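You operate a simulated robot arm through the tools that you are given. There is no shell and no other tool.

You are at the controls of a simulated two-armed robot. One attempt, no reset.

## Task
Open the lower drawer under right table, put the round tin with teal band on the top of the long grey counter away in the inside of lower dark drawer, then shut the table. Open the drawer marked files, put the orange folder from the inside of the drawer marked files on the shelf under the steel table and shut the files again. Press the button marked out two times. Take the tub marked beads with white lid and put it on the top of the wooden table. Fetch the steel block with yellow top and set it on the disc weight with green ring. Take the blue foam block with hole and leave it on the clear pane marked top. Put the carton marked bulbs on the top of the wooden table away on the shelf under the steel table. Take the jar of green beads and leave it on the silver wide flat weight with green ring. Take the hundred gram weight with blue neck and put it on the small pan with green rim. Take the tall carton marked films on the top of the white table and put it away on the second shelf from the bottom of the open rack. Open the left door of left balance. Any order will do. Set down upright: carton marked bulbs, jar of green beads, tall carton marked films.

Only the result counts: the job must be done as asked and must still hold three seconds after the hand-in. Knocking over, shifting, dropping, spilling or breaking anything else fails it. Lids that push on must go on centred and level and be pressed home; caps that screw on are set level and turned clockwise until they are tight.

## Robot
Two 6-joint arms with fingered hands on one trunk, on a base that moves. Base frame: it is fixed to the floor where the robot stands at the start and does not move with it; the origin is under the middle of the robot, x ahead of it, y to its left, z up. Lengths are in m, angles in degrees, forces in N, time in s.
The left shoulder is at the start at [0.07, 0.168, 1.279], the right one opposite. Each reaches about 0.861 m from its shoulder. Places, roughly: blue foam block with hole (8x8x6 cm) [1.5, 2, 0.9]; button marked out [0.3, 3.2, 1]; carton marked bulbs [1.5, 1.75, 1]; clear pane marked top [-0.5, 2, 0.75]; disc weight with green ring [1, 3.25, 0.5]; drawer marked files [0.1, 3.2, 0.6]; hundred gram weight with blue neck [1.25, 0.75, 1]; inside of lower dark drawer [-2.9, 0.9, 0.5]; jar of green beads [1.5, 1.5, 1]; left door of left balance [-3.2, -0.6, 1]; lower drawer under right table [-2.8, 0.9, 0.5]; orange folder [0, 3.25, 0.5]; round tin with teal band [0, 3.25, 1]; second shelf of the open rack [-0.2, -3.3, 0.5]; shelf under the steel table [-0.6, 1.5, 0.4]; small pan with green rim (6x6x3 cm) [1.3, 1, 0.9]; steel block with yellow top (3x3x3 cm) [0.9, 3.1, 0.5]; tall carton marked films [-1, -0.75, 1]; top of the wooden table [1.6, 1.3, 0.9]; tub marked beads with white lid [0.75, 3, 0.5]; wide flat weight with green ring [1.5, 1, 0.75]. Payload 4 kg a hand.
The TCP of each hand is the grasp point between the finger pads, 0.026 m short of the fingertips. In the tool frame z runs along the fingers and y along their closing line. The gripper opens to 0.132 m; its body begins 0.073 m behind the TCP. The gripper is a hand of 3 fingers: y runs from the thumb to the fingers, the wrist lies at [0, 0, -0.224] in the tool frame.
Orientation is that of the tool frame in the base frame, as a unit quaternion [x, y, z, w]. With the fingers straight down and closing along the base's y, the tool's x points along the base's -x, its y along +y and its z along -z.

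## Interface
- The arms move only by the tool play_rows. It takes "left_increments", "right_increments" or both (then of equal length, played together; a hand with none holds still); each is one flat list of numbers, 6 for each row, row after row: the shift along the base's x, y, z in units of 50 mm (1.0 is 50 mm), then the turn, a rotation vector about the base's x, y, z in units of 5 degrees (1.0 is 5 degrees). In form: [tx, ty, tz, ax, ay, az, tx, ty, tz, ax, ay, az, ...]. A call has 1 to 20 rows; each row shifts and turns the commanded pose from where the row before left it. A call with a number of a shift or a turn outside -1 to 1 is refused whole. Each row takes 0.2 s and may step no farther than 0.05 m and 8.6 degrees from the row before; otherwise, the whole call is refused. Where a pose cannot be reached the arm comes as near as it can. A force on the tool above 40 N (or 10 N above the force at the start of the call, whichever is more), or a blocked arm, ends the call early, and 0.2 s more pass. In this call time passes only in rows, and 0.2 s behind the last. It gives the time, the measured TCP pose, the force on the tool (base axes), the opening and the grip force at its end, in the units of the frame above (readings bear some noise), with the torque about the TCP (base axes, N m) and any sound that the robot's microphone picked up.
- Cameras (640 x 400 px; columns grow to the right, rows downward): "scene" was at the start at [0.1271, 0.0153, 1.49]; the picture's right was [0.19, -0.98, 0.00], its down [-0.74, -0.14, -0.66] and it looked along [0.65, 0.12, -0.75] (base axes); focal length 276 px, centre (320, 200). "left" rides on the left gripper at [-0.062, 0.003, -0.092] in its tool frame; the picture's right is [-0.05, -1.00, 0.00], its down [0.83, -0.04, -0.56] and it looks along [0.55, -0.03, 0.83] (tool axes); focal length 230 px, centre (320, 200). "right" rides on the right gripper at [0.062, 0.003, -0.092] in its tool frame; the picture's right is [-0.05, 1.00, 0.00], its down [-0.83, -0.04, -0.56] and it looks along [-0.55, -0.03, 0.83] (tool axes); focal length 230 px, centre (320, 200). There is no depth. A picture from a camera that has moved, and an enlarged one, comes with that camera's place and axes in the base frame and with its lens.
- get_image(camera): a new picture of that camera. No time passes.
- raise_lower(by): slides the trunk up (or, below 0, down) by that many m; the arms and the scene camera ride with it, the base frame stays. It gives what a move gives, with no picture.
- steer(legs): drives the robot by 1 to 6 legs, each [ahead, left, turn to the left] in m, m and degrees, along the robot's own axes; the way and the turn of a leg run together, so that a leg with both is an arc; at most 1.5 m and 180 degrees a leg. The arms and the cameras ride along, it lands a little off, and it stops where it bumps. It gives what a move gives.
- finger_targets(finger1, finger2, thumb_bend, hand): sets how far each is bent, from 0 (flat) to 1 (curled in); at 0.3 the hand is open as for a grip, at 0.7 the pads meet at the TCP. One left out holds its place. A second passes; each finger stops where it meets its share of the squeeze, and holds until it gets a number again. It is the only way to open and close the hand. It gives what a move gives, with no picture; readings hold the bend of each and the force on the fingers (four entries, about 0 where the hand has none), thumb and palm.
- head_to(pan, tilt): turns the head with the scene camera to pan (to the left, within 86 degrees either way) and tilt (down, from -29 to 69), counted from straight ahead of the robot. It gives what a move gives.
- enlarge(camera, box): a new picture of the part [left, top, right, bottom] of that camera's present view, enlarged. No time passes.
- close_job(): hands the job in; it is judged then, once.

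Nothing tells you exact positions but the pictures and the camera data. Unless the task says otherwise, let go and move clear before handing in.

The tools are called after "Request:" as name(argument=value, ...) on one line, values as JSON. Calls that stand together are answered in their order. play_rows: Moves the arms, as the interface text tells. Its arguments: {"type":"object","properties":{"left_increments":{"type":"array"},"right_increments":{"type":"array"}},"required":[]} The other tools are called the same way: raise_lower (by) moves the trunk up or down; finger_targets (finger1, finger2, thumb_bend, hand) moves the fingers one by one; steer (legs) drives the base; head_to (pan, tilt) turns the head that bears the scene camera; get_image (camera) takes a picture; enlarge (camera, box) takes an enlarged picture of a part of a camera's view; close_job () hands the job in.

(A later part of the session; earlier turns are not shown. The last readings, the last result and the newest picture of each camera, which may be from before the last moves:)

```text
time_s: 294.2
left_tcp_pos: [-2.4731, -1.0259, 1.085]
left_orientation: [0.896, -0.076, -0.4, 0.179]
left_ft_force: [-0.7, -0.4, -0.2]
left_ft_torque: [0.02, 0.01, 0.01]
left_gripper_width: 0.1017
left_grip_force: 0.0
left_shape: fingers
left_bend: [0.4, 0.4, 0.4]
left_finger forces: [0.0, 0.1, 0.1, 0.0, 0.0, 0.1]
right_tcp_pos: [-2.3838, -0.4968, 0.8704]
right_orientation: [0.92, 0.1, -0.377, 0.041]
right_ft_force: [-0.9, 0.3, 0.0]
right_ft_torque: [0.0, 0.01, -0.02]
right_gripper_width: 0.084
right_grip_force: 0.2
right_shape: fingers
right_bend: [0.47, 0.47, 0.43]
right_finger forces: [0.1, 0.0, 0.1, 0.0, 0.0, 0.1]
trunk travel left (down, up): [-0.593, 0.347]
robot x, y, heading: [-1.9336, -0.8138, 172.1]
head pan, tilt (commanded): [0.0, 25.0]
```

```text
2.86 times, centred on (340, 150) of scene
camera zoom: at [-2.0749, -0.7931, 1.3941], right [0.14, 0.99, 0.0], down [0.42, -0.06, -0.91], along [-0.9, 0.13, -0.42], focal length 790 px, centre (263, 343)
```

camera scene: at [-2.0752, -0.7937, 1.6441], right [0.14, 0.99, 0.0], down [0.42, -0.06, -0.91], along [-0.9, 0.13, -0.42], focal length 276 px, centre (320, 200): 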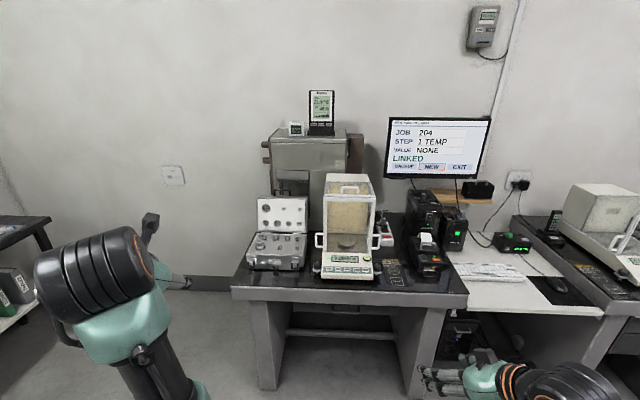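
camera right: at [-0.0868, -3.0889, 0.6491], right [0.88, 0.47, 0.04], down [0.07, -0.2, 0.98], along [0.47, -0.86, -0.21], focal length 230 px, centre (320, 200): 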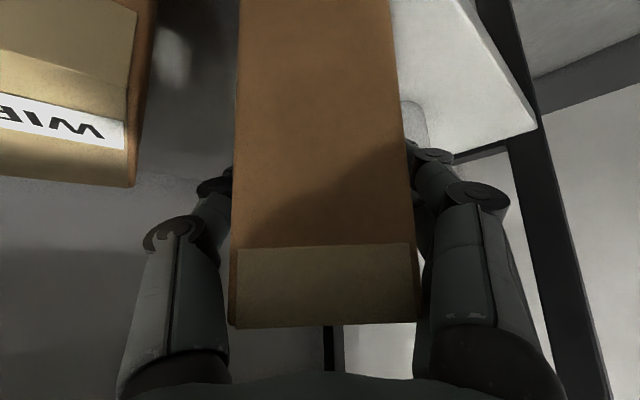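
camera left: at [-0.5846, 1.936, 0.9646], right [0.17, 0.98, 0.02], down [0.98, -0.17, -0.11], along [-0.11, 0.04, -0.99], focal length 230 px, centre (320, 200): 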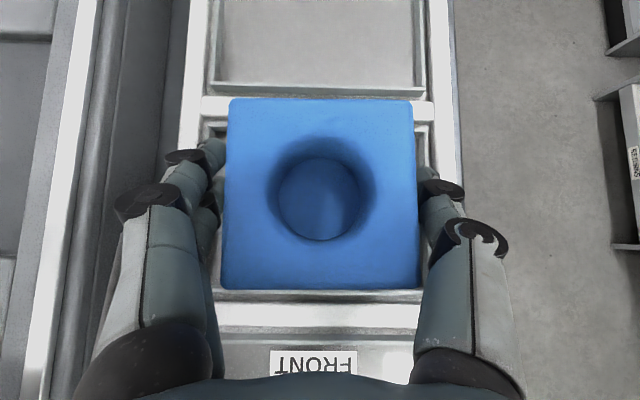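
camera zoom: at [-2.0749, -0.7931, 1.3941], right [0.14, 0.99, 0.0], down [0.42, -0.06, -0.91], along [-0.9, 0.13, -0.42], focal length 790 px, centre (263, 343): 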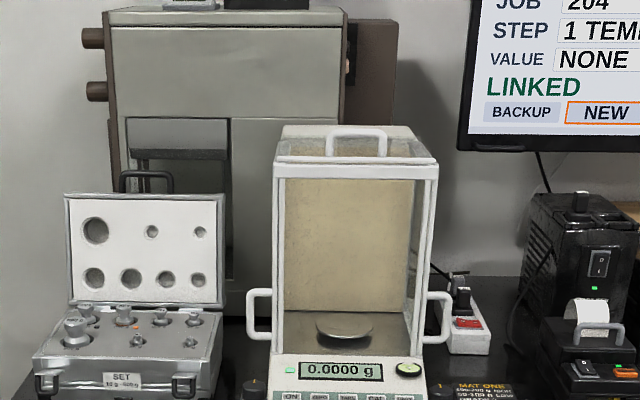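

The handle is at about (−3.135, −0.658, 0.941), a U sticking out southward from the door's front edge. I'll push it back with the left thumb: re-levelling the left hand, raising the right hand out of the way, and curling the left fingers.

Request:
play_rows(left_increments=[0, 0, 0, 0.878, -0.303, -0.284, 0, 0, 0, 0.878, -0.303, -0.284, 0, 0, 0, 0.878, -0.303, -0.284, 0, 0, 0, 0.878, -0.303, -0.284, 0, 0, 0, 0.878, -0.303, -0.284], right_increments=[0, 0, 0.6, 0, 0, 0, 0, 0, 0.6, 0, 0, 0, 0, 0, 0.6, 0, 0, 0, 0, 0, 0.6, 0, 0, 0, 0, 0, 0.6, 0, 0, 0])

Request:
finger_targets(hand="left", finger1=1.0, finger2=1.0, thumb_bend=0.4)

Request:
get_image(camera="left")

Request:
get_image(camera="scene")

```text
time_s: 295.3
left_tcp_pos: [-2.4811, -0.9978, 1.0419]
left_orientation: [0.912, -0.055, -0.395, 0.092]
left_ft_force: [-0.2, -0.5, -0.9]
left_ft_torque: [0.01, 0.01, 0.01]
left_gripper_width: 0.1016
left_grip_force: 0.0
left_shape: fingers
left_bend: [0.4, 0.4, 0.4]
left_finger forces: [0.1, 0.0, 0.0, 0.0, 0.0, 0.1]
left hand out of reach, approached as far as the arm can: row 1, 2, 3, 4, 5
right_tcp_pos: [-2.3827, -0.4958, 0.9909]
right_orientation: [0.921, 0.1, -0.376, 0.04]
right_ft_force: [0.3, 0.0, 0.6]
right_ft_torque: [-0.04, -0.04, 0.0]
right_gripper_width: 0.0841
right_grip_force: 0.1
right_shape: fingers
right_bend: [0.47, 0.47, 0.43]
right_finger forces: [0.1, 0.0, 0.1, 0.1, 0.0, 0.0]
trunk travel left (down, up): [-0.593, 0.347]
robot x, y, heading: [-1.9348, -0.8133, 172.2]
head pan, tilt (commanded): [0.0, 25.0]
stopped in row 5 (left hand): the arm was blocked; the commanded pose is now the measured one
```

```text
time_s: 296.3
left_tcp_pos: [-2.4809, -0.9978, 1.0401]
left_orientation: [0.912, -0.055, -0.395, 0.091]
left_ft_force: [-0.2, 0.0, 1.2]
left_ft_torque: [-0.01, 0.01, 0.02]
left_gripper_width: 0.0507
left_grip_force: 0.1
left_shape: fingers
left_bend: [1.0, 1.0, 0.4]
left_finger forces: [0.0, 0.0, 0.0, 0.1, 0.0, 0.0]
right_tcp_pos: [-2.3821, -0.495, 0.9897]
right_orientation: [0.92, 0.101, -0.376, 0.041]
right_ft_force: [1.2, 0.1, -0.5]
right_ft_torque: [-0.02, -0.02, 0.01]
right_gripper_width: 0.0842
right_grip_force: 0.1
right_shape: fingers
right_bend: [0.47, 0.47, 0.43]
right_finger forces: [0.0, 0.0, 0.1, 0.0, 0.1, 0.0]
trunk travel left (down, up): [-0.593, 0.347]
robot x, y, heading: [-1.9348, -0.8106, 172.0]
head pan, tilt (commanded): [0.0, 25.0]
```

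```text
taken
camera left: at [-2.4544, -0.9785, 1.1473], right [-0.01, 0.98, -0.17], down [0.97, -0.03, -0.23], along [-0.23, -0.17, -0.96], focal length 230 px, centre (320, 200)
```

left: 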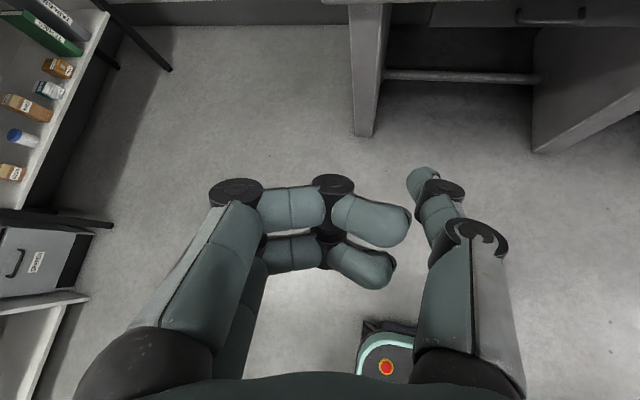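

```text
taken
camera scene: at [-2.075, -0.793, 1.394], right [0.14, 0.99, 0.0], down [0.42, -0.06, -0.91], along [-0.9, 0.13, -0.42], focal length 276 px, centre (320, 200)
```

scene: 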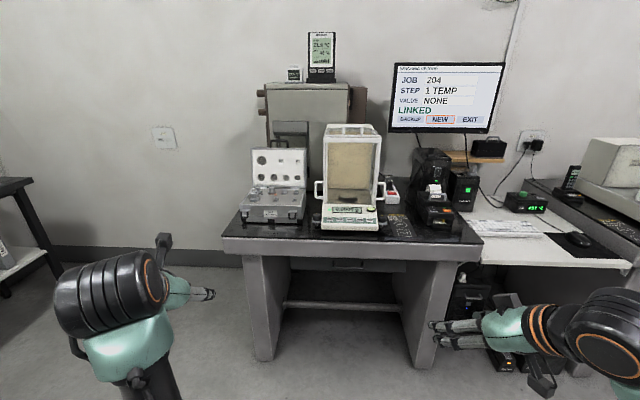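

The thumb can push the handle; the weight case's lid is at x ≤ −3.278, so there's about 14 cm of room. Raising the right hand well clear first.

Request:
play_rows(right_increments=[0, 0, 0.9, 0, 0, 0, 0, 0, 0.9, 0, 0, 0, 0, 0, 0.9, 0, 0, 0, 0, 0, 0.9, 0, 0, 0])

```text
time_s: 297.3
left_tcp_pos: [-2.4792, -0.9961, 1.0415]
left_orientation: [0.912, -0.055, -0.396, 0.091]
left_ft_force: [0.8, 0.8, -0.1]
left_ft_torque: [0.0, 0.0, 0.03]
left_gripper_width: 0.0505
left_grip_force: 0.1
left_shape: fingers
left_bend: [1.0, 1.0, 0.4]
left_finger forces: [0.0, 0.0, 0.0, 0.1, 0.0, 0.0]
right_tcp_pos: [-2.3647, -0.4685, 1.1518]
right_orientation: [0.92, 0.101, -0.377, 0.042]
right_ft_force: [0.1, 0.2, 1.1]
right_ft_torque: [-0.03, 0.03, -0.02]
right_gripper_width: 0.0842
right_grip_force: 0.1
right_shape: fingers
right_bend: [0.47, 0.47, 0.43]
right_finger forces: [0.0, 0.0, 0.0, 0.0, 0.0, 0.0]
right hand out of reach, approached as far as the arm can: row 3, 4
trunk travel left (down, up): [-0.593, 0.347]
robot x, y, heading: [-1.9326, -0.8141, 172.5]
head pan, tilt (commanded): [0.0, 25.0]
```

Right hand at 1.15. Driving in toward the balance.

Request:
steer(legs=[[0.5, -0.13, 0]])

Request:
head_to(pan=5, tilt=30)

Request:
get_image(camera="scene")

Request:
get_image(camera="left")

```text
time_s: 300.2
left_tcp_pos: [-2.9512, -0.7977, 1.0403]
left_orientation: [0.912, -0.058, -0.397, 0.09]
left_ft_force: [0.3, 0.2, 0.2]
left_ft_torque: [0.01, -0.01, 0.01]
left_gripper_width: 0.0507
left_grip_force: 0.1
left_shape: fingers
left_bend: [1.0, 1.0, 0.4]
left_finger forces: [0.1, 0.0, 0.0, 0.0, 0.1, 0.0]
right_tcp_pos: [-2.8317, -0.2692, 1.151]
right_orientation: [0.92, 0.097, -0.377, 0.04]
right_ft_force: [-0.4, -0.2, 0.8]
right_ft_torque: [0.02, 0.01, 0.0]
right_gripper_width: 0.0839
right_grip_force: 0.0
right_shape: fingers
right_bend: [0.47, 0.47, 0.43]
right_finger forces: [0.1, 0.1, 0.0, 0.0, 0.0, 0.1]
trunk travel left (down, up): [-0.593, 0.347]
robot x, y, heading: [-2.4004, -0.6188, 171.6]
head pan, tilt (commanded): [0.0, 25.0]
```

```text
time_s: 300.9
left_tcp_pos: [-2.951, -0.7976, 1.0417]
left_orientation: [0.912, -0.058, -0.396, 0.091]
left_ft_force: [-1.1, -0.1, 0.5]
left_ft_torque: [0.0, -0.03, -0.01]
left_gripper_width: 0.0506
left_grip_force: 0.0
left_shape: fingers
left_bend: [1.0, 1.0, 0.4]
left_finger forces: [0.1, 0.0, 0.0, 0.0, 0.0, 0.0]
right_tcp_pos: [-2.8332, -0.2696, 1.1517]
right_orientation: [0.92, 0.097, -0.378, 0.04]
right_ft_force: [-0.2, -0.4, -0.6]
right_ft_torque: [0.01, 0.01, 0.02]
right_gripper_width: 0.0842
right_grip_force: 0.1
right_shape: fingers
right_bend: [0.47, 0.47, 0.43]
right_finger forces: [0.0, 0.0, 0.0, 0.0, 0.0, 0.0]
trunk travel left (down, up): [-0.593, 0.347]
robot x, y, heading: [-2.4034, -0.6196, 171.7]
head pan, tilt (commanded): [5.0, 30.0]
```

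```text
taken
camera scene: at [-2.5434, -0.6037, 1.3861], right [0.06, 1.0, 0.0], down [0.5, -0.03, -0.87], along [-0.86, 0.05, -0.5], focal length 276 px, centre (320, 200)
```

scene: 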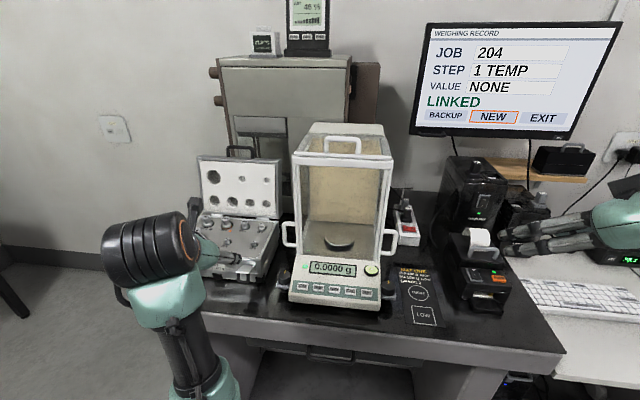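

```text
taken
camera left: at [-2.9248, -0.7789, 1.1471], right [0.0, 0.98, -0.17], down [0.97, -0.04, -0.23], along [-0.23, -0.17, -0.96], focal length 230 px, centre (320, 200)
```

left: 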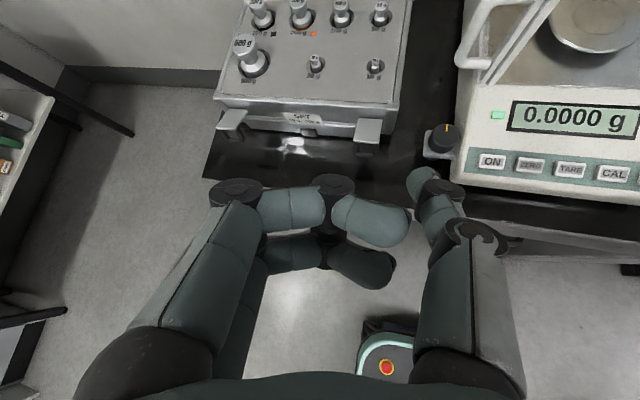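

The left camera sees the handle from above. Zooming on it.

Request:
enlarge(camera="left", box=[400, 0, 580, 130])

Request:
enlarge(camera="scene", box=[180, 110, 420, 320])

```text
3.08 times, centred on (490, 65) of left
camera zoom: at [-2.9248, -0.7789, 1.1471], right [0.0, 0.98, -0.17], down [0.97, -0.04, -0.23], along [-0.23, -0.17, -0.96], focal length 708 px, centre (-203, 615)
```

zoom: 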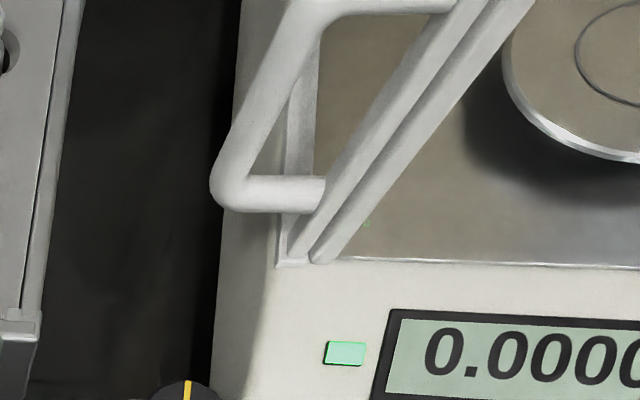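

```text
1.90 times, centred on (300, 215) of scene
camera zoom: at [-2.5434, -0.6037, 1.3861], right [0.06, 1.0, 0.0], down [0.5, -0.03, -0.87], along [-0.86, 0.05, -0.5], focal length 526 px, centre (358, 171)
```

zoom: 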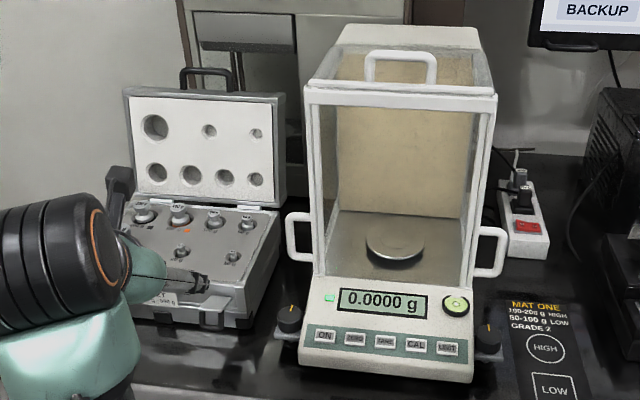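

The handle's vertical bar is at (−3.134, −0.665), z from 0.908 to 0.975. Moving the left hand forward and straightening it, thumb toward the handle.

Request:
play_rows(left_increments=[-0.67, 0.39, -0.08, 0.74, -0.107, -0.423, -0.67, 0.39, -0.08, 0.74, -0.107, -0.423, -0.67, 0.39, -0.08, 0.74, -0.107, -0.423])

Request:
get_image(camera="left")

```text
time_s: 301.7
left_tcp_pos: [-3.0502, -0.7373, 1.028]
left_orientation: [0.917, -0.071, -0.391, -0.022]
left_ft_force: [-0.3, 0.3, 0.1]
left_ft_torque: [0.0, 0.02, 0.01]
left_gripper_width: 0.0509
left_grip_force: 0.0
left_shape: fingers
left_bend: [1.0, 1.0, 0.4]
left_finger forces: [0.0, 0.0, 0.0, 0.1, 0.0, 0.0]
right_tcp_pos: [-2.8338, -0.2689, 1.1507]
right_orientation: [0.92, 0.097, -0.377, 0.04]
right_ft_force: [-0.3, -0.4, -0.3]
right_ft_torque: [-0.02, 0.0, 0.0]
right_gripper_width: 0.0844
right_grip_force: 0.0
right_shape: fingers
right_bend: [0.47, 0.47, 0.43]
right_finger forces: [0.1, 0.0, 0.0, 0.0, 0.0, 0.0]
trunk travel left (down, up): [-0.593, 0.347]
robot x, y, heading: [-2.4049, -0.6198, 171.9]
head pan, tilt (commanded): [5.0, 30.0]
```

```text
taken
camera left: at [-3.0272, -0.7425, 1.1361], right [0.11, 0.99, 0.02], down [0.97, -0.1, -0.21], along [-0.21, 0.05, -0.98], focal length 230 px, centre (320, 200)
```

left: 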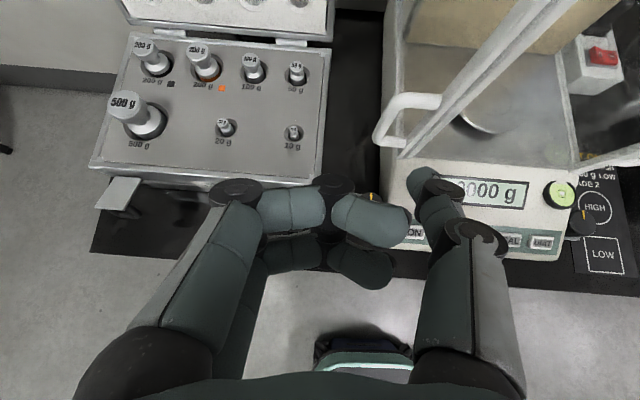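

The curled fingers would pass too close over the weights in the case, so I'll roll the hand about 33° to raise the fingers and lower the thumb.

Request:
play_rows(left_increments=[0, 0, 0, -0.933, 0.131, 0, 0, 0, 0, -0.933, 0.131, 0, 0, 0, 0, -0.933, 0.131, 0, 0, 0, 0, -0.933, 0.131, 0, 0, 0, 0, -0.933, 0.131, 0, 0, 0, 0, -0.933, 0.131, 0, 0, 0, 0, -0.933, 0.131, 0])

Request:
get_image(camera="left")

Request:
enlarge(camera="scene", box=[180, 110, 420, 320])

```text
time_s: 303.5
left_tcp_pos: [-3.0709, -0.7961, 1.0492]
left_orientation: [0.855, -0.161, -0.397, 0.293]
left_ft_force: [0.7, 0.7, 0.3]
left_ft_torque: [0.0, 0.0, 0.0]
left_gripper_width: 0.0509
left_grip_force: 0.1
left_shape: fingers
left_bend: [1.0, 1.0, 0.4]
left_finger forces: [0.0, 0.0, 0.0, 0.0, 0.0, 0.0]
left hand out of reach, approached as far as the arm can: row 6, 7
right_tcp_pos: [-2.8322, -0.2705, 1.1508]
right_orientation: [0.92, 0.098, -0.378, 0.04]
right_ft_force: [-0.4, 0.4, 0.0]
right_ft_torque: [0.01, 0.04, 0.04]
right_gripper_width: 0.0844
right_grip_force: 0.0
right_shape: fingers
right_bend: [0.47, 0.47, 0.43]
right_finger forces: [0.1, 0.1, 0.1, 0.1, 0.1, 0.0]
trunk travel left (down, up): [-0.593, 0.347]
robot x, y, heading: [-2.4073, -0.6165, 171.6]
head pan, tilt (commanded): [5.0, 30.0]
stopped in row 7 (left hand): the arm was blocked; the commanded pose is now the measured one
```

```text
taken
camera left: at [-3.0379, -0.7329, 1.1352], right [0.01, 0.8, -0.6], down [0.96, -0.18, -0.23], along [-0.29, -0.57, -0.77], focal length 230 px, centre (320, 200)
```

left: 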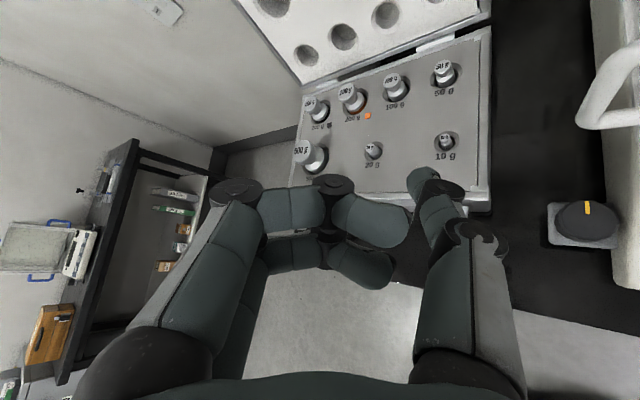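

```text
1.90 times, centred on (300, 215) of scene
camera zoom: at [-2.5431, -0.604, 1.3861], right [0.06, 1.0, 0.0], down [0.5, -0.03, -0.87], along [-0.86, 0.05, -0.5], focal length 526 px, centre (358, 171)
```

zoom: 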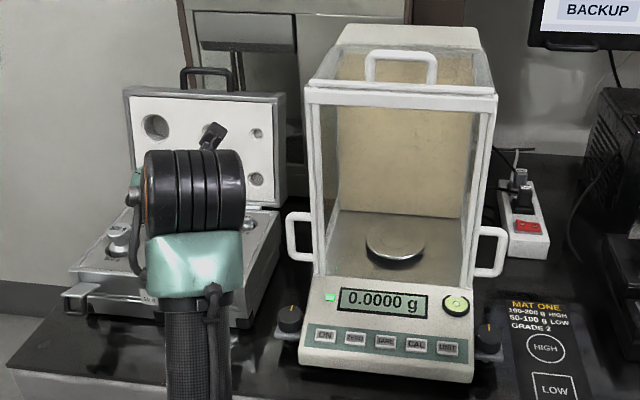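

That roll swings the hand off line. I'll return to the level pose and instead push at the top of the handle, which keeps the curled fingers above the weights.

Request:
play_rows(left_increments=[0.03, 0.14, -0.07, 0.94, -0.157, -0.107, 0.03, 0.14, -0.07, 0.94, -0.157, -0.107, 0.03, 0.14, -0.07, 0.94, -0.157, -0.107, 0.03, 0.14, -0.07, 0.94, -0.157, -0.107, 0.03, 0.14, -0.07, 0.94, -0.157, -0.107, 0.03, 0.14, -0.07, 0.94, -0.157, -0.107, 0.03, 0.14, -0.07, 0.94, -0.157, -0.107, 0.03, 0.14, -0.07, 0.94, -0.157, -0.107])

Request:
get_image(camera="left")

```text
time_s: 305.3
left_tcp_pos: [-3.0571, -0.7372, 1.0187]
left_orientation: [0.917, -0.074, -0.391, -0.028]
left_ft_force: [-1.0, 0.1, 0.1]
left_ft_torque: [0.0, 0.03, 0.0]
left_gripper_width: 0.0508
left_grip_force: 0.0
left_shape: fingers
left_bend: [1.0, 1.0, 0.4]
left_finger forces: [0.0, 0.0, 0.0, 0.0, 0.0, 0.0]
right_tcp_pos: [-2.8322, -0.2701, 1.1499]
right_orientation: [0.92, 0.097, -0.377, 0.039]
right_ft_force: [-0.3, -0.5, -0.8]
right_ft_torque: [-0.02, -0.03, 0.01]
right_gripper_width: 0.0841
right_grip_force: 0.1
right_shape: fingers
right_bend: [0.47, 0.47, 0.43]
right_finger forces: [0.0, 0.0, 0.0, 0.0, 0.0, 0.0]
trunk travel left (down, up): [-0.593, 0.347]
robot x, y, heading: [-2.4061, -0.6211, 171.5]
head pan, tilt (commanded): [5.0, 30.0]
```

```text
taken
camera left: at [-3.0334, -0.743, 1.1284], right [0.12, 0.99, 0.03], down [0.97, -0.11, -0.21], along [-0.21, 0.06, -0.98], focal length 230 px, centre (320, 200)
```

left: 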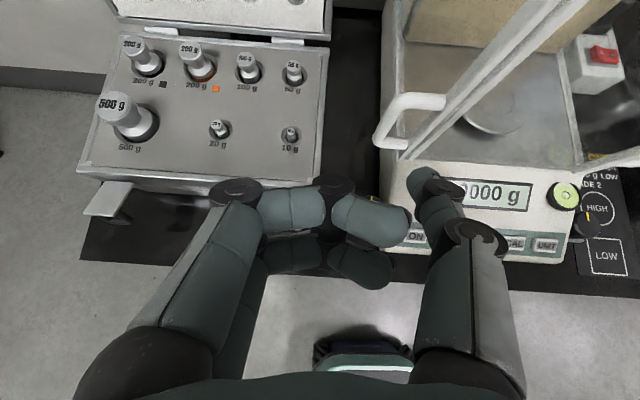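

Lined up. Bringing the thumb tip down to just in front of the handle's upper part.

Request:
play_rows(left_increments=[-0.3, 0.2, -0.35, 0, 0, 0, -0.3, 0.12, -0.35, 0, 0, 0])

Request:
get_image(camera="left")

Request:
enlarge(camera="scene", box=[180, 110, 420, 320])

```text
time_s: 305.9
left_tcp_pos: [-3.0874, -0.7207, 0.984]
left_orientation: [0.917, -0.074, -0.39, -0.027]
left_ft_force: [-0.4, -0.7, 0.0]
left_ft_torque: [0.01, 0.03, 0.02]
left_gripper_width: 0.0506
left_grip_force: 0.2
left_shape: fingers
left_bend: [1.0, 1.0, 0.4]
left_finger forces: [0.0, 0.0, 0.1, 0.1, 0.1, 0.0]
right_tcp_pos: [-2.8332, -0.2695, 1.1516]
right_orientation: [0.92, 0.098, -0.378, 0.04]
right_ft_force: [-0.2, -0.9, -1.1]
right_ft_torque: [0.03, -0.03, 0.0]
right_gripper_width: 0.0843
right_grip_force: 0.1
right_shape: fingers
right_bend: [0.47, 0.47, 0.43]
right_finger forces: [0.1, 0.1, 0.0, 0.1, 0.0, 0.0]
trunk travel left (down, up): [-0.593, 0.347]
robot x, y, heading: [-2.4042, -0.6173, 171.7]
head pan, tilt (commanded): [5.0, 30.0]
```

```text
taken
camera left: at [-3.0634, -0.727, 1.0932], right [0.12, 0.99, 0.03], down [0.97, -0.11, -0.21], along [-0.21, 0.05, -0.98], focal length 230 px, centre (320, 200)
```

left: 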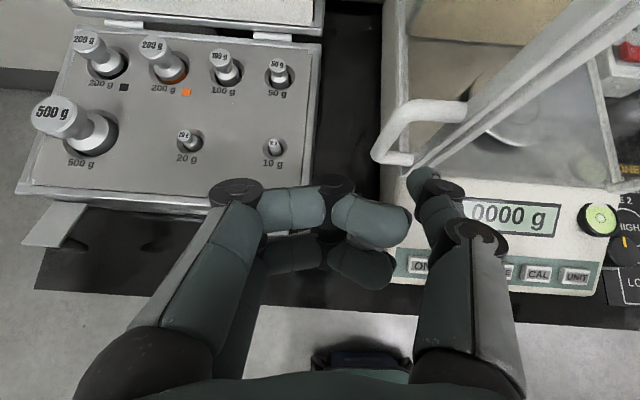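

```text
1.90 times, centred on (300, 215) of scene
camera zoom: at [-2.5436, -0.6041, 1.386], right [0.06, 1.0, 0.0], down [0.5, -0.03, -0.87], along [-0.86, 0.05, -0.5], focal length 526 px, centre (358, 171)
```

zoom: 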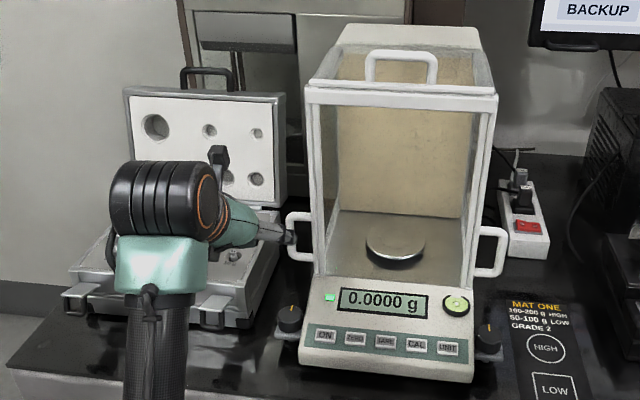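

The thumb tip is right in front of the handle bar. Pushing back along the door's direction, first 4 cm.

Request:
play_rows(left_increments=[-0.4, 0.07, 0, 0, 0, 0, -0.4, 0.07, 0, 0, 0, 0])

Request:
get_image(camera="left")

```text
time_s: 306.5
left_tcp_pos: [-3.1283, -0.7143, 0.9833]
left_orientation: [0.917, -0.074, -0.392, -0.028]
left_ft_force: [0.6, 1.0, -0.4]
left_ft_torque: [0.0, -0.01, -0.04]
left_gripper_width: 0.0503
left_grip_force: 0.1
left_shape: fingers
left_bend: [1.0, 1.0, 0.4]
left_finger forces: [0.0, 0.1, 0.1, 0.0, 0.6, 0.1]
right_tcp_pos: [-2.8327, -0.2695, 1.1502]
right_orientation: [0.92, 0.097, -0.378, 0.04]
right_ft_force: [-0.5, -0.1, -0.2]
right_ft_torque: [0.01, 0.0, 0.0]
right_gripper_width: 0.0844
right_grip_force: 0.0
right_shape: fingers
right_bend: [0.47, 0.47, 0.43]
right_finger forces: [0.0, 0.0, 0.2, 0.0, 0.0, 0.0]
trunk travel left (down, up): [-0.593, 0.347]
robot x, y, heading: [-2.4065, -0.6199, 171.6]
head pan, tilt (commanded): [5.0, 30.0]
```

```text
taken
camera left: at [-3.1045, -0.7208, 1.0931], right [0.12, 0.99, 0.03], down [0.97, -0.11, -0.21], along [-0.21, 0.05, -0.98], focal length 230 px, centre (320, 200)
```

left: 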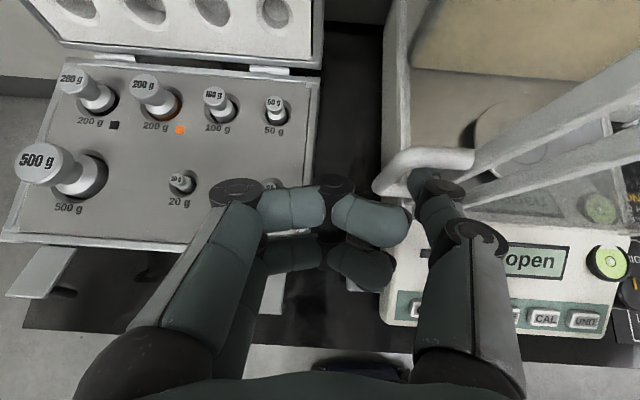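

The balance's display already reads "open"; the door slides easily. Pushing further back.

Request:
play_rows(left_increments=[-0.7, 0.125, 0.05, 0, 0, 0, -0.7, 0.125, 0.05, 0, 0, 0])

Request:
get_image(camera="left")

Request:
enlarge(camera="scene", box=[180, 110, 420, 320])

```text
time_s: 307.1
left_tcp_pos: [-3.1976, -0.7019, 0.9898]
left_orientation: [0.917, -0.073, -0.39, -0.026]
left_ft_force: [0.3, 0.2, 0.5]
left_ft_torque: [-0.01, 0.0, 0.0]
left_gripper_width: 0.0509
left_grip_force: 0.1
left_shape: fingers
left_bend: [1.0, 1.0, 0.4]
left_finger forces: [0.1, 0.0, 0.0, 0.1, 0.2, 0.0]
right_tcp_pos: [-2.8334, -0.2698, 1.15]
right_orientation: [0.92, 0.096, -0.378, 0.039]
right_ft_force: [0.2, -0.2, 0.1]
right_ft_torque: [-0.02, 0.02, 0.01]
right_gripper_width: 0.0842
right_grip_force: 0.0
right_shape: fingers
right_bend: [0.47, 0.47, 0.43]
right_finger forces: [0.0, 0.0, 0.0, 0.1, 0.0, 0.0]
trunk travel left (down, up): [-0.593, 0.347]
robot x, y, heading: [-2.4053, -0.6171, 171.7]
head pan, tilt (commanded): [5.0, 30.0]
```

```text
taken
camera left: at [-3.1746, -0.708, 1.0981], right [0.12, 0.99, 0.03], down [0.97, -0.11, -0.21], along [-0.21, 0.05, -0.98], focal length 230 px, centre (320, 200)
```

left: 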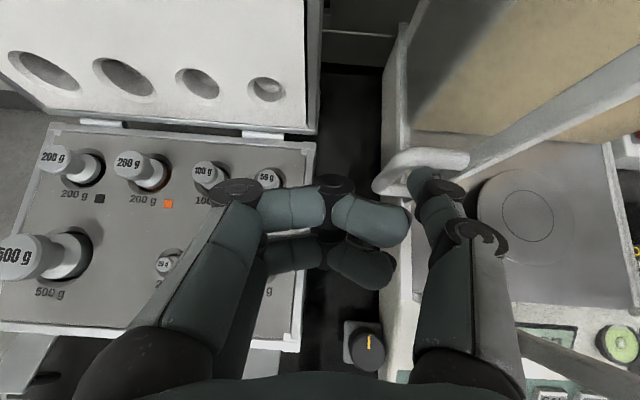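

```text
1.90 times, centred on (300, 215) of scene
camera zoom: at [-2.5437, -0.6037, 1.386], right [0.06, 1.0, 0.0], down [0.5, -0.03, -0.87], along [-0.86, 0.05, -0.5], focal length 526 px, centre (358, 171)
```

zoom: 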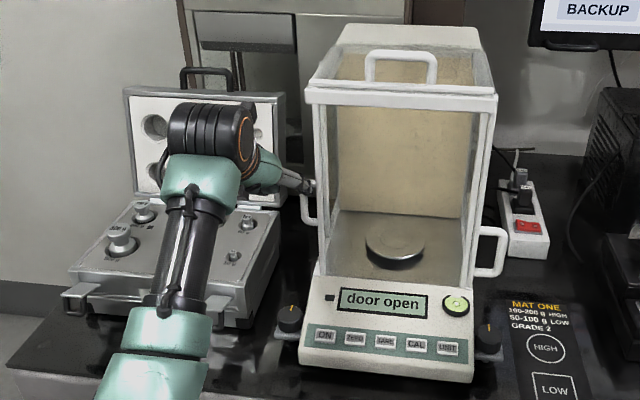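

"Door open" is displayed and it has slid about 7 cm. Continuing to open it fully, watching the clearance to the case lid.

Request:
play_rows(left_increments=[-0.5, 0.09, 0.05, 0, 0, 0, -0.5, 0.09, 0.05, 0, 0, 0])

Request:
get_image(camera="left")

```text
time_s: 307.7
left_tcp_pos: [-3.2438, -0.6951, 1.0018]
left_orientation: [0.915, -0.072, -0.396, -0.028]
left_ft_force: [0.4, -0.2, 1.7]
left_ft_torque: [0.05, -0.05, -0.04]
left_gripper_width: 0.0511
left_grip_force: 0.1
left_shape: fingers
left_bend: [1.0, 1.0, 0.4]
left_finger forces: [0.0, 0.0, 0.0, 0.0, 0.2, 0.0]
right_tcp_pos: [-2.8259, -0.2718, 1.1526]
right_orientation: [0.919, 0.098, -0.379, 0.039]
right_ft_force: [-0.2, 0.3, 0.7]
right_ft_torque: [0.01, 0.05, -0.01]
right_gripper_width: 0.084
right_grip_force: 0.0
right_shape: fingers
right_bend: [0.47, 0.47, 0.43]
right_finger forces: [0.0, 0.0, 0.0, 0.0, 0.1, 0.0]
trunk travel left (down, up): [-0.593, 0.347]
robot x, y, heading: [-2.4059, -0.6167, 171.7]
head pan, tilt (commanded): [5.0, 30.0]
```

```text
taken
camera left: at [-3.2194, -0.7014, 1.1093], right [0.12, 0.99, 0.03], down [0.97, -0.11, -0.23], along [-0.22, 0.06, -0.97], focal length 230 px, centre (320, 200)
```

left: 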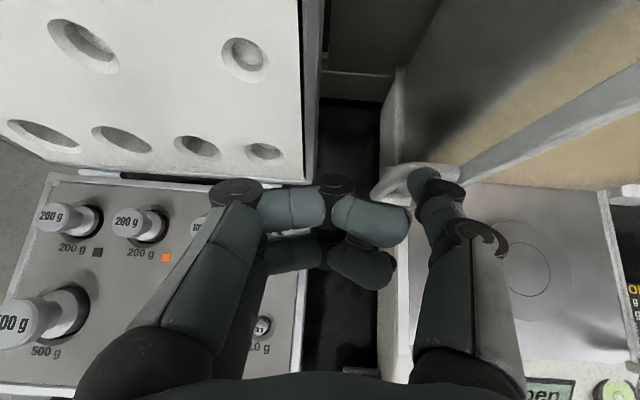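

Nearly there. One more small push of 2 cm.

Request:
play_rows(left_increments=[-0.4, 0.07, 0.05, 0, 0, 0])

Request:
enlarge(camera="scene", box=[180, 110, 420, 320])

Request:
get_image(camera="left")

```text
time_s: 308.1
left_tcp_pos: [-3.269, -0.688, 0.994]
left_orientation: [0.917, -0.074, -0.391, -0.026]
left_ft_force: [-1.3, 0.9, 1.7]
left_ft_torque: [0.13, -0.02, 0.04]
left_gripper_width: 0.0511
left_grip_force: 1.1
left_shape: fingers
left_bend: [1.0, 1.0, 0.4]
left_finger forces: [0.0, 0.0, 0.0, 0.0, 1.8, 0.0]
right_tcp_pos: [-2.8334, -0.2674, 1.1498]
right_orientation: [0.92, 0.096, -0.377, 0.04]
right_ft_force: [-0.8, 0.0, -1.0]
right_ft_torque: [0.0, -0.02, 0.04]
right_gripper_width: 0.084
right_grip_force: 0.0
right_shape: fingers
right_bend: [0.47, 0.47, 0.43]
right_finger forces: [0.0, 0.0, 0.1, 0.1, 0.0, 0.0]
trunk travel left (down, up): [-0.593, 0.347]
robot x, y, heading: [-2.4011, -0.6174, 171.4]
head pan, tilt (commanded): [5.0, 30.0]
```

```text
1.90 times, centred on (300, 215) of scene
camera zoom: at [-2.5459, -0.6025, 1.3856], right [0.06, 1.0, 0.0], down [0.5, -0.03, -0.86], along [-0.86, 0.05, -0.5], focal length 526 px, centre (358, 171)
```

zoom: 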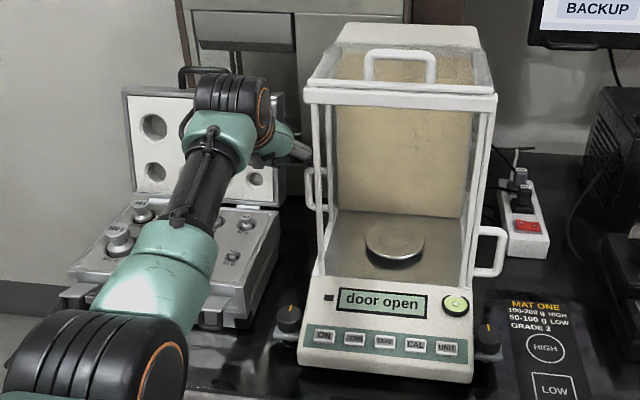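

```text
taken
camera left: at [-3.2455, -0.694, 1.1026], right [0.12, 0.99, 0.03], down [0.97, -0.11, -0.21], along [-0.21, 0.05, -0.98], focal length 230 px, centre (320, 200)
```

left: 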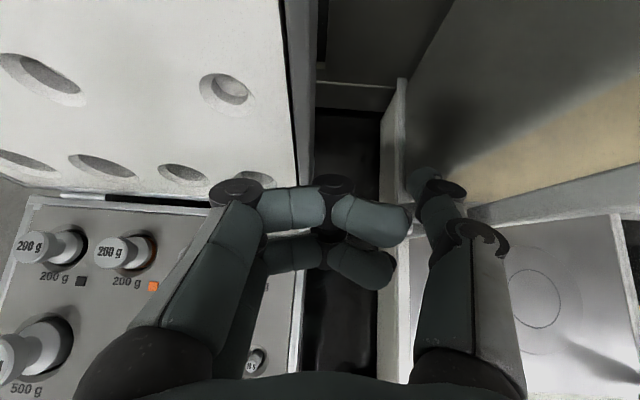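

The thumb seems to have ridden over the handle at the end of travel. Lifting straight up first so I don't drag the door shut, then backing out.

Request:
play_rows(left_increments=[0, -0.05, 0.5, 0, 0, 0, 0, -0.05, 0.8, 0, 0, 0])

Request:
get_image(camera="left")

```text
time_s: 308.7
left_tcp_pos: [-3.2661, -0.6929, 1.0623]
left_orientation: [0.917, -0.075, -0.391, -0.027]
left_ft_force: [-0.1, -0.1, -0.3]
left_ft_torque: [-0.02, 0.02, -0.02]
left_gripper_width: 0.0509
left_grip_force: 0.0
left_shape: fingers
left_bend: [1.0, 1.0, 0.4]
left_finger forces: [0.1, 0.0, 0.0, 0.1, 0.0, 0.0]
right_tcp_pos: [-2.8334, -0.2687, 1.1511]
right_orientation: [0.92, 0.098, -0.377, 0.04]
right_ft_force: [-1.4, 0.3, 0.7]
right_ft_torque: [0.05, -0.01, 0.01]
right_gripper_width: 0.0843
right_grip_force: 0.0
right_shape: fingers
right_bend: [0.47, 0.47, 0.43]
right_finger forces: [0.1, 0.0, 0.1, 0.0, 0.0, 0.1]
trunk travel left (down, up): [-0.593, 0.347]
robot x, y, heading: [-2.4046, -0.6199, 171.8]
head pan, tilt (commanded): [5.0, 30.0]
```

```text
taken
camera left: at [-3.2428, -0.6987, 1.1704], right [0.12, 0.99, 0.03], down [0.97, -0.11, -0.21], along [-0.21, 0.05, -0.98], focal length 230 px, centre (320, 200)
```

left: 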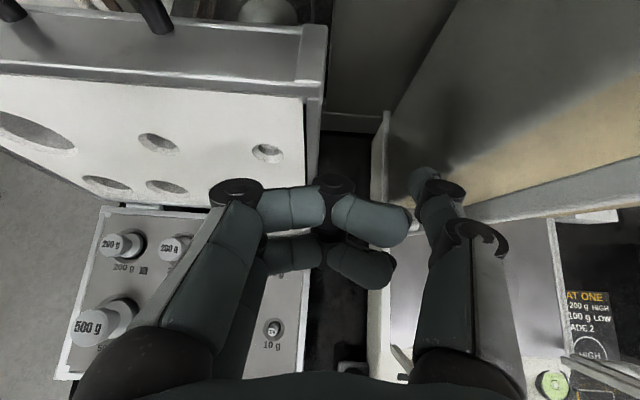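

Lifted clear. Backing the hand out toward me to see the door.

Request:
play_rows(left_increments=[0.9, -0.25, 0.1, 0, 0, 0, 0.9, -0.25, 0, 0, 0, 0, 0.9, -0.25, 0, 0, 0, 0, 0.9, -0.15, 0, 0, 0, 0])

Request:
get_image(camera="left")

Request:
enlarge(camera="scene", box=[180, 110, 420, 320])

```text
time_s: 309.7
left_tcp_pos: [-3.0846, -0.7401, 1.0679]
left_orientation: [0.917, -0.075, -0.391, -0.027]
left_ft_force: [0.5, -0.5, -1.0]
left_ft_torque: [0.0, -0.03, -0.03]
left_gripper_width: 0.0513
left_grip_force: 0.1
left_shape: fingers
left_bend: [1.0, 1.0, 0.4]
left_finger forces: [0.0, 0.0, 0.0, 0.0, 0.0, 0.1]
right_tcp_pos: [-2.8308, -0.2708, 1.1509]
right_orientation: [0.92, 0.098, -0.378, 0.04]
right_ft_force: [-0.3, 0.2, 0.0]
right_ft_torque: [0.01, -0.02, 0.01]
right_gripper_width: 0.0843
right_grip_force: 0.0
right_shape: fingers
right_bend: [0.47, 0.47, 0.43]
right_finger forces: [0.0, 0.1, 0.0, 0.0, 0.1, 0.0]
trunk travel left (down, up): [-0.593, 0.347]
robot x, y, heading: [-2.4044, -0.6206, 171.7]
head pan, tilt (commanded): [5.0, 30.0]
```

```text
taken
camera left: at [-3.0615, -0.7466, 1.1758], right [0.12, 0.99, 0.03], down [0.97, -0.11, -0.22], along [-0.21, 0.05, -0.98], focal length 230 px, centre (320, 200)
```

left: 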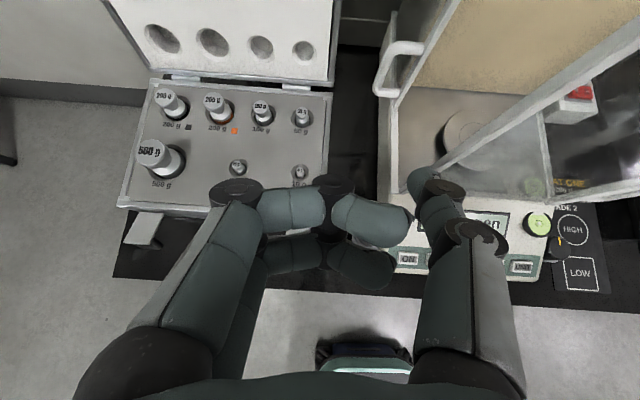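

```text
1.90 times, centred on (300, 215) of scene
camera zoom: at [-2.5418, -0.604, 1.3863], right [0.06, 1.0, 0.0], down [0.5, -0.03, -0.87], along [-0.86, 0.05, -0.5], focal length 526 px, centre (358, 171)
```

zoom: 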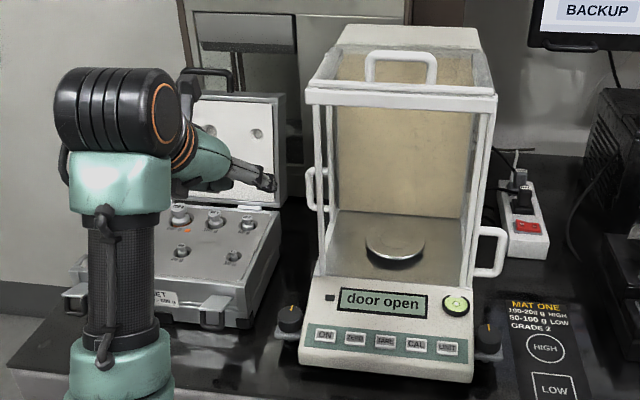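

The handle has moved back about 12 cm and the display reads "door open". I'll give it one more push lower on the handle to be sure it is fully back.

Request:
play_rows(left_increments=[-0.77, 0.28, -0.05, 0, 0, 0, -0.77, 0.28, -0.05, 0, 0, 0, -0.77, 0.28, -0.05, 0, 0, 0, 0, 0, -0.8, 0, 0, 0, 0, 0, -0.85, 0, 0, 0])

Request:
get_image(camera="left")

```text
time_s: 310.9
left_tcp_pos: [-3.2039, -0.6975, 0.9771]
left_orientation: [0.917, -0.074, -0.392, -0.027]
left_ft_force: [0.3, -0.3, -0.1]
left_ft_torque: [-0.01, 0.01, -0.04]
left_gripper_width: 0.0508
left_grip_force: 0.0
left_shape: fingers
left_bend: [1.0, 1.0, 0.4]
left_finger forces: [0.0, 0.0, 0.0, 0.1, 0.0, 0.1]
right_tcp_pos: [-2.8329, -0.2706, 1.1512]
right_orientation: [0.92, 0.098, -0.377, 0.04]
right_ft_force: [-0.1, -0.2, -0.2]
right_ft_torque: [-0.02, 0.0, 0.01]
right_gripper_width: 0.0841
right_grip_force: 0.0
right_shape: fingers
right_bend: [0.47, 0.47, 0.43]
right_finger forces: [0.0, 0.1, 0.1, 0.1, 0.1, 0.0]
trunk travel left (down, up): [-0.593, 0.347]
robot x, y, heading: [-2.4034, -0.6178, 172.0]
head pan, tilt (commanded): [5.0, 30.0]
```

```text
taken
camera left: at [-3.1804, -0.703, 1.0862], right [0.12, 0.99, 0.03], down [0.97, -0.11, -0.22], along [-0.21, 0.05, -0.98], focal length 230 px, centre (320, 200)
```

left: 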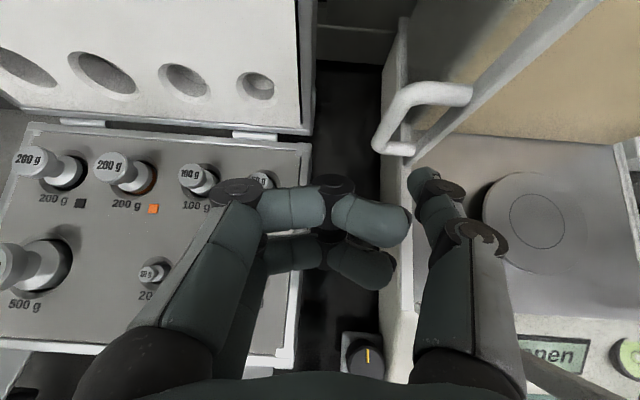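

Thumb is in front of the handle again. Pushing level this time.

Request:
play_rows(left_increments=[-0.6, 0.1, 0, 0, 0, 0, -0.5, 0.09, 0, 0, 0, 0])

Request:
get_image(camera="left")

```text
time_s: 311.5
left_tcp_pos: [-3.2563, -0.6892, 0.9756]
left_orientation: [0.918, -0.075, -0.388, -0.027]
left_ft_force: [11.3, -0.3, -8.6]
left_ft_torque: [-0.51, -0.08, -0.75]
left_gripper_width: 0.0519
left_grip_force: 7.7
left_shape: fingers
left_bend: [1.0, 1.0, 0.39]
left_finger forces: [0.1, 0.1, 0.0, 0.0, 16.1, 0.1]
right_tcp_pos: [-2.8284, -0.27, 1.152]
right_orientation: [0.919, 0.098, -0.379, 0.04]
right_ft_force: [1.2, -0.2, 0.2]
right_ft_torque: [0.02, 0.0, -0.03]
right_gripper_width: 0.0842
right_grip_force: 0.0
right_shape: fingers
right_bend: [0.47, 0.47, 0.43]
right_finger forces: [0.0, 0.0, 0.0, 0.1, 0.0, 0.1]
trunk travel left (down, up): [-0.593, 0.347]
robot x, y, heading: [-2.4034, -0.6152, 171.8]
head pan, tilt (commanded): [5.0, 30.0]
```

```text
taken
camera left: at [-3.2319, -0.6948, 1.0833], right [0.12, 0.99, 0.03], down [0.97, -0.11, -0.21], along [-0.2, 0.05, -0.98], focal length 230 px, centre (320, 200)
```

left: 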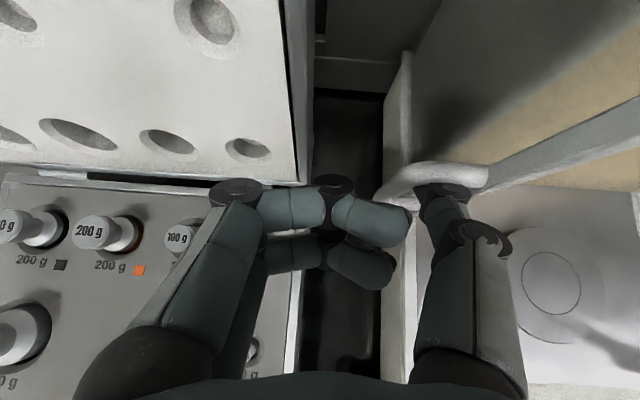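

The door is against its stop, fully open. Withdrawing the thumb straight back before lifting.

Request:
play_rows(left_increments=[0.4, -0.07, 0, 0, 0, 0, 0.6, -0.1, 0, 0, 0, 0, 0.6, -0.2, 0.5, 0, 0, 0, 0.8, -0.3, 0.5, 0, 0, 0, 0.9, -0.3, 0, 0, 0, 0])

Request:
enlarge(camera="scene", box=[180, 110, 420, 320])

```text
time_s: 312.7
left_tcp_pos: [-3.0923, -0.7372, 1.0263]
left_orientation: [0.917, -0.075, -0.391, -0.027]
left_ft_force: [0.4, 0.0, -1.2]
left_ft_torque: [0.0, -0.01, 0.04]
left_gripper_width: 0.0509
left_grip_force: 0.1
left_shape: fingers
left_bend: [1.0, 1.0, 0.4]
left_finger forces: [0.0, 0.0, 0.1, 0.0, 0.0, 0.0]
right_tcp_pos: [-2.8305, -0.2691, 1.1514]
right_orientation: [0.92, 0.098, -0.377, 0.04]
right_ft_force: [0.0, -0.4, -0.2]
right_ft_torque: [0.04, 0.01, 0.01]
right_gripper_width: 0.0842
right_grip_force: 0.0
right_shape: fingers
right_bend: [0.47, 0.47, 0.43]
right_finger forces: [0.0, 0.1, 0.0, 0.0, 0.0, 0.0]
trunk travel left (down, up): [-0.593, 0.347]
robot x, y, heading: [-2.4004, -0.6162, 171.7]
head pan, tilt (commanded): [5.0, 30.0]
```

```text
1.90 times, centred on (300, 215) of scene
camera zoom: at [-2.5422, -0.6044, 1.3862], right [0.06, 1.0, 0.0], down [0.5, -0.03, -0.87], along [-0.86, 0.05, -0.5], focal length 526 px, centre (358, 171)
```

zoom: 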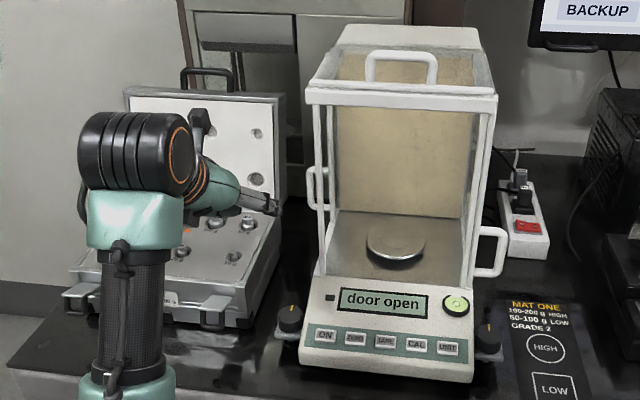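

The left door is fully open and nothing else disturbed. Now backing off and driving north, looking at the right table's drawers on the way.

Request:
steer(legs=[[-0.45, 0, 0], [0, -1.45, 0]])

Request:
head_to(pan=0, tilt=30)

Request:
get_image(camera="scene")

```text
time_s: 322.3
left_tcp_pos: [-2.4513, 0.6645, 1.0258]
left_orientation: [0.917, -0.072, -0.391, -0.026]
left_ft_force: [0.3, 0.4, 0.4]
left_ft_torque: [-0.02, 0.02, 0.0]
left_gripper_width: 0.0509
left_grip_force: 0.0
left_shape: fingers
left_bend: [1.0, 1.0, 0.4]
left_finger forces: [0.0, 0.0, 0.1, 0.0, 0.0, 0.1]
right_tcp_pos: [-2.1909, 1.1326, 1.1517]
right_orientation: [0.92, 0.1, -0.377, 0.041]
right_ft_force: [0.6, -0.4, -0.2]
right_ft_torque: [-0.02, -0.02, -0.04]
right_gripper_width: 0.084
right_grip_force: 0.2
right_shape: fingers
right_bend: [0.47, 0.47, 0.43]
right_finger forces: [0.0, 0.0, 0.0, 0.0, 0.0, 0.0]
trunk travel left (down, up): [-0.593, 0.347]
robot x, y, heading: [-1.7585, 0.7852, 172.3]
head pan, tilt (commanded): [5.0, 30.0]
```

```text
time_s: 323.0
left_tcp_pos: [-2.4492, 0.6639, 1.0265]
left_orientation: [0.917, -0.071, -0.391, -0.025]
left_ft_force: [-0.3, -0.1, 0.7]
left_ft_torque: [-0.01, 0.03, 0.03]
left_gripper_width: 0.0509
left_grip_force: 0.1
left_shape: fingers
left_bend: [1.0, 1.0, 0.4]
left_finger forces: [0.0, 0.0, 0.1, 0.0, 0.0, 0.0]
right_tcp_pos: [-2.1909, 1.1338, 1.1512]
right_orientation: [0.92, 0.099, -0.377, 0.04]
right_ft_force: [0.4, 1.4, 0.1]
right_ft_torque: [0.02, 0.0, 0.01]
right_gripper_width: 0.084
right_grip_force: 0.1
right_shape: fingers
right_bend: [0.47, 0.47, 0.43]
right_finger forces: [0.1, 0.1, 0.0, 0.0, 0.1, 0.0]
trunk travel left (down, up): [-0.593, 0.347]
robot x, y, heading: [-1.7543, 0.7865, 171.9]
head pan, tilt (commanded): [0.0, 30.0]
```

```text
taken
camera scene: at [-1.8995, 0.8083, 1.3861], right [0.14, 0.99, 0.0], down [0.5, -0.07, -0.87], along [-0.86, 0.12, -0.5], focal length 276 px, centre (320, 200)
```

scene: 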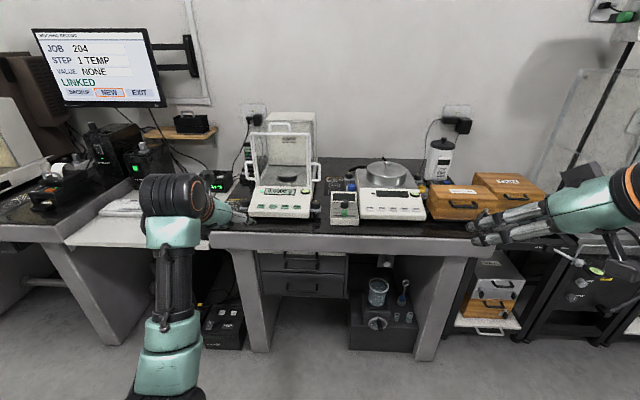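

The right table has two dark drawers under its left half. Zooming.

Request:
enlarge(camera="scene", box=[220, 210, 420, 340])

```text
3.08 times, centred on (320, 275) of scene
camera zoom: at [-1.8995, 0.8083, 1.3861], right [0.14, 0.99, 0.0], down [0.5, -0.07, -0.87], along [-0.86, 0.12, -0.5], focal length 850 px, centre (320, -31)
```

zoom: 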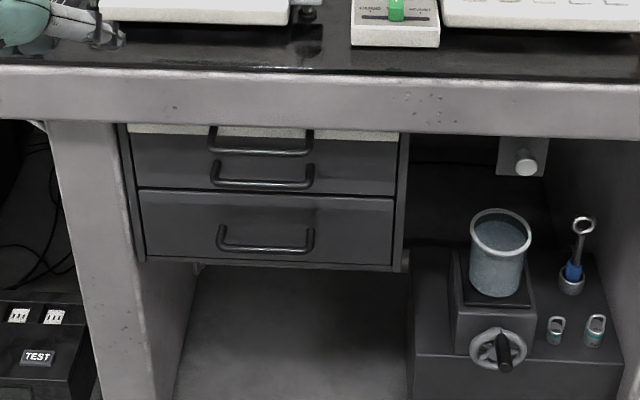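

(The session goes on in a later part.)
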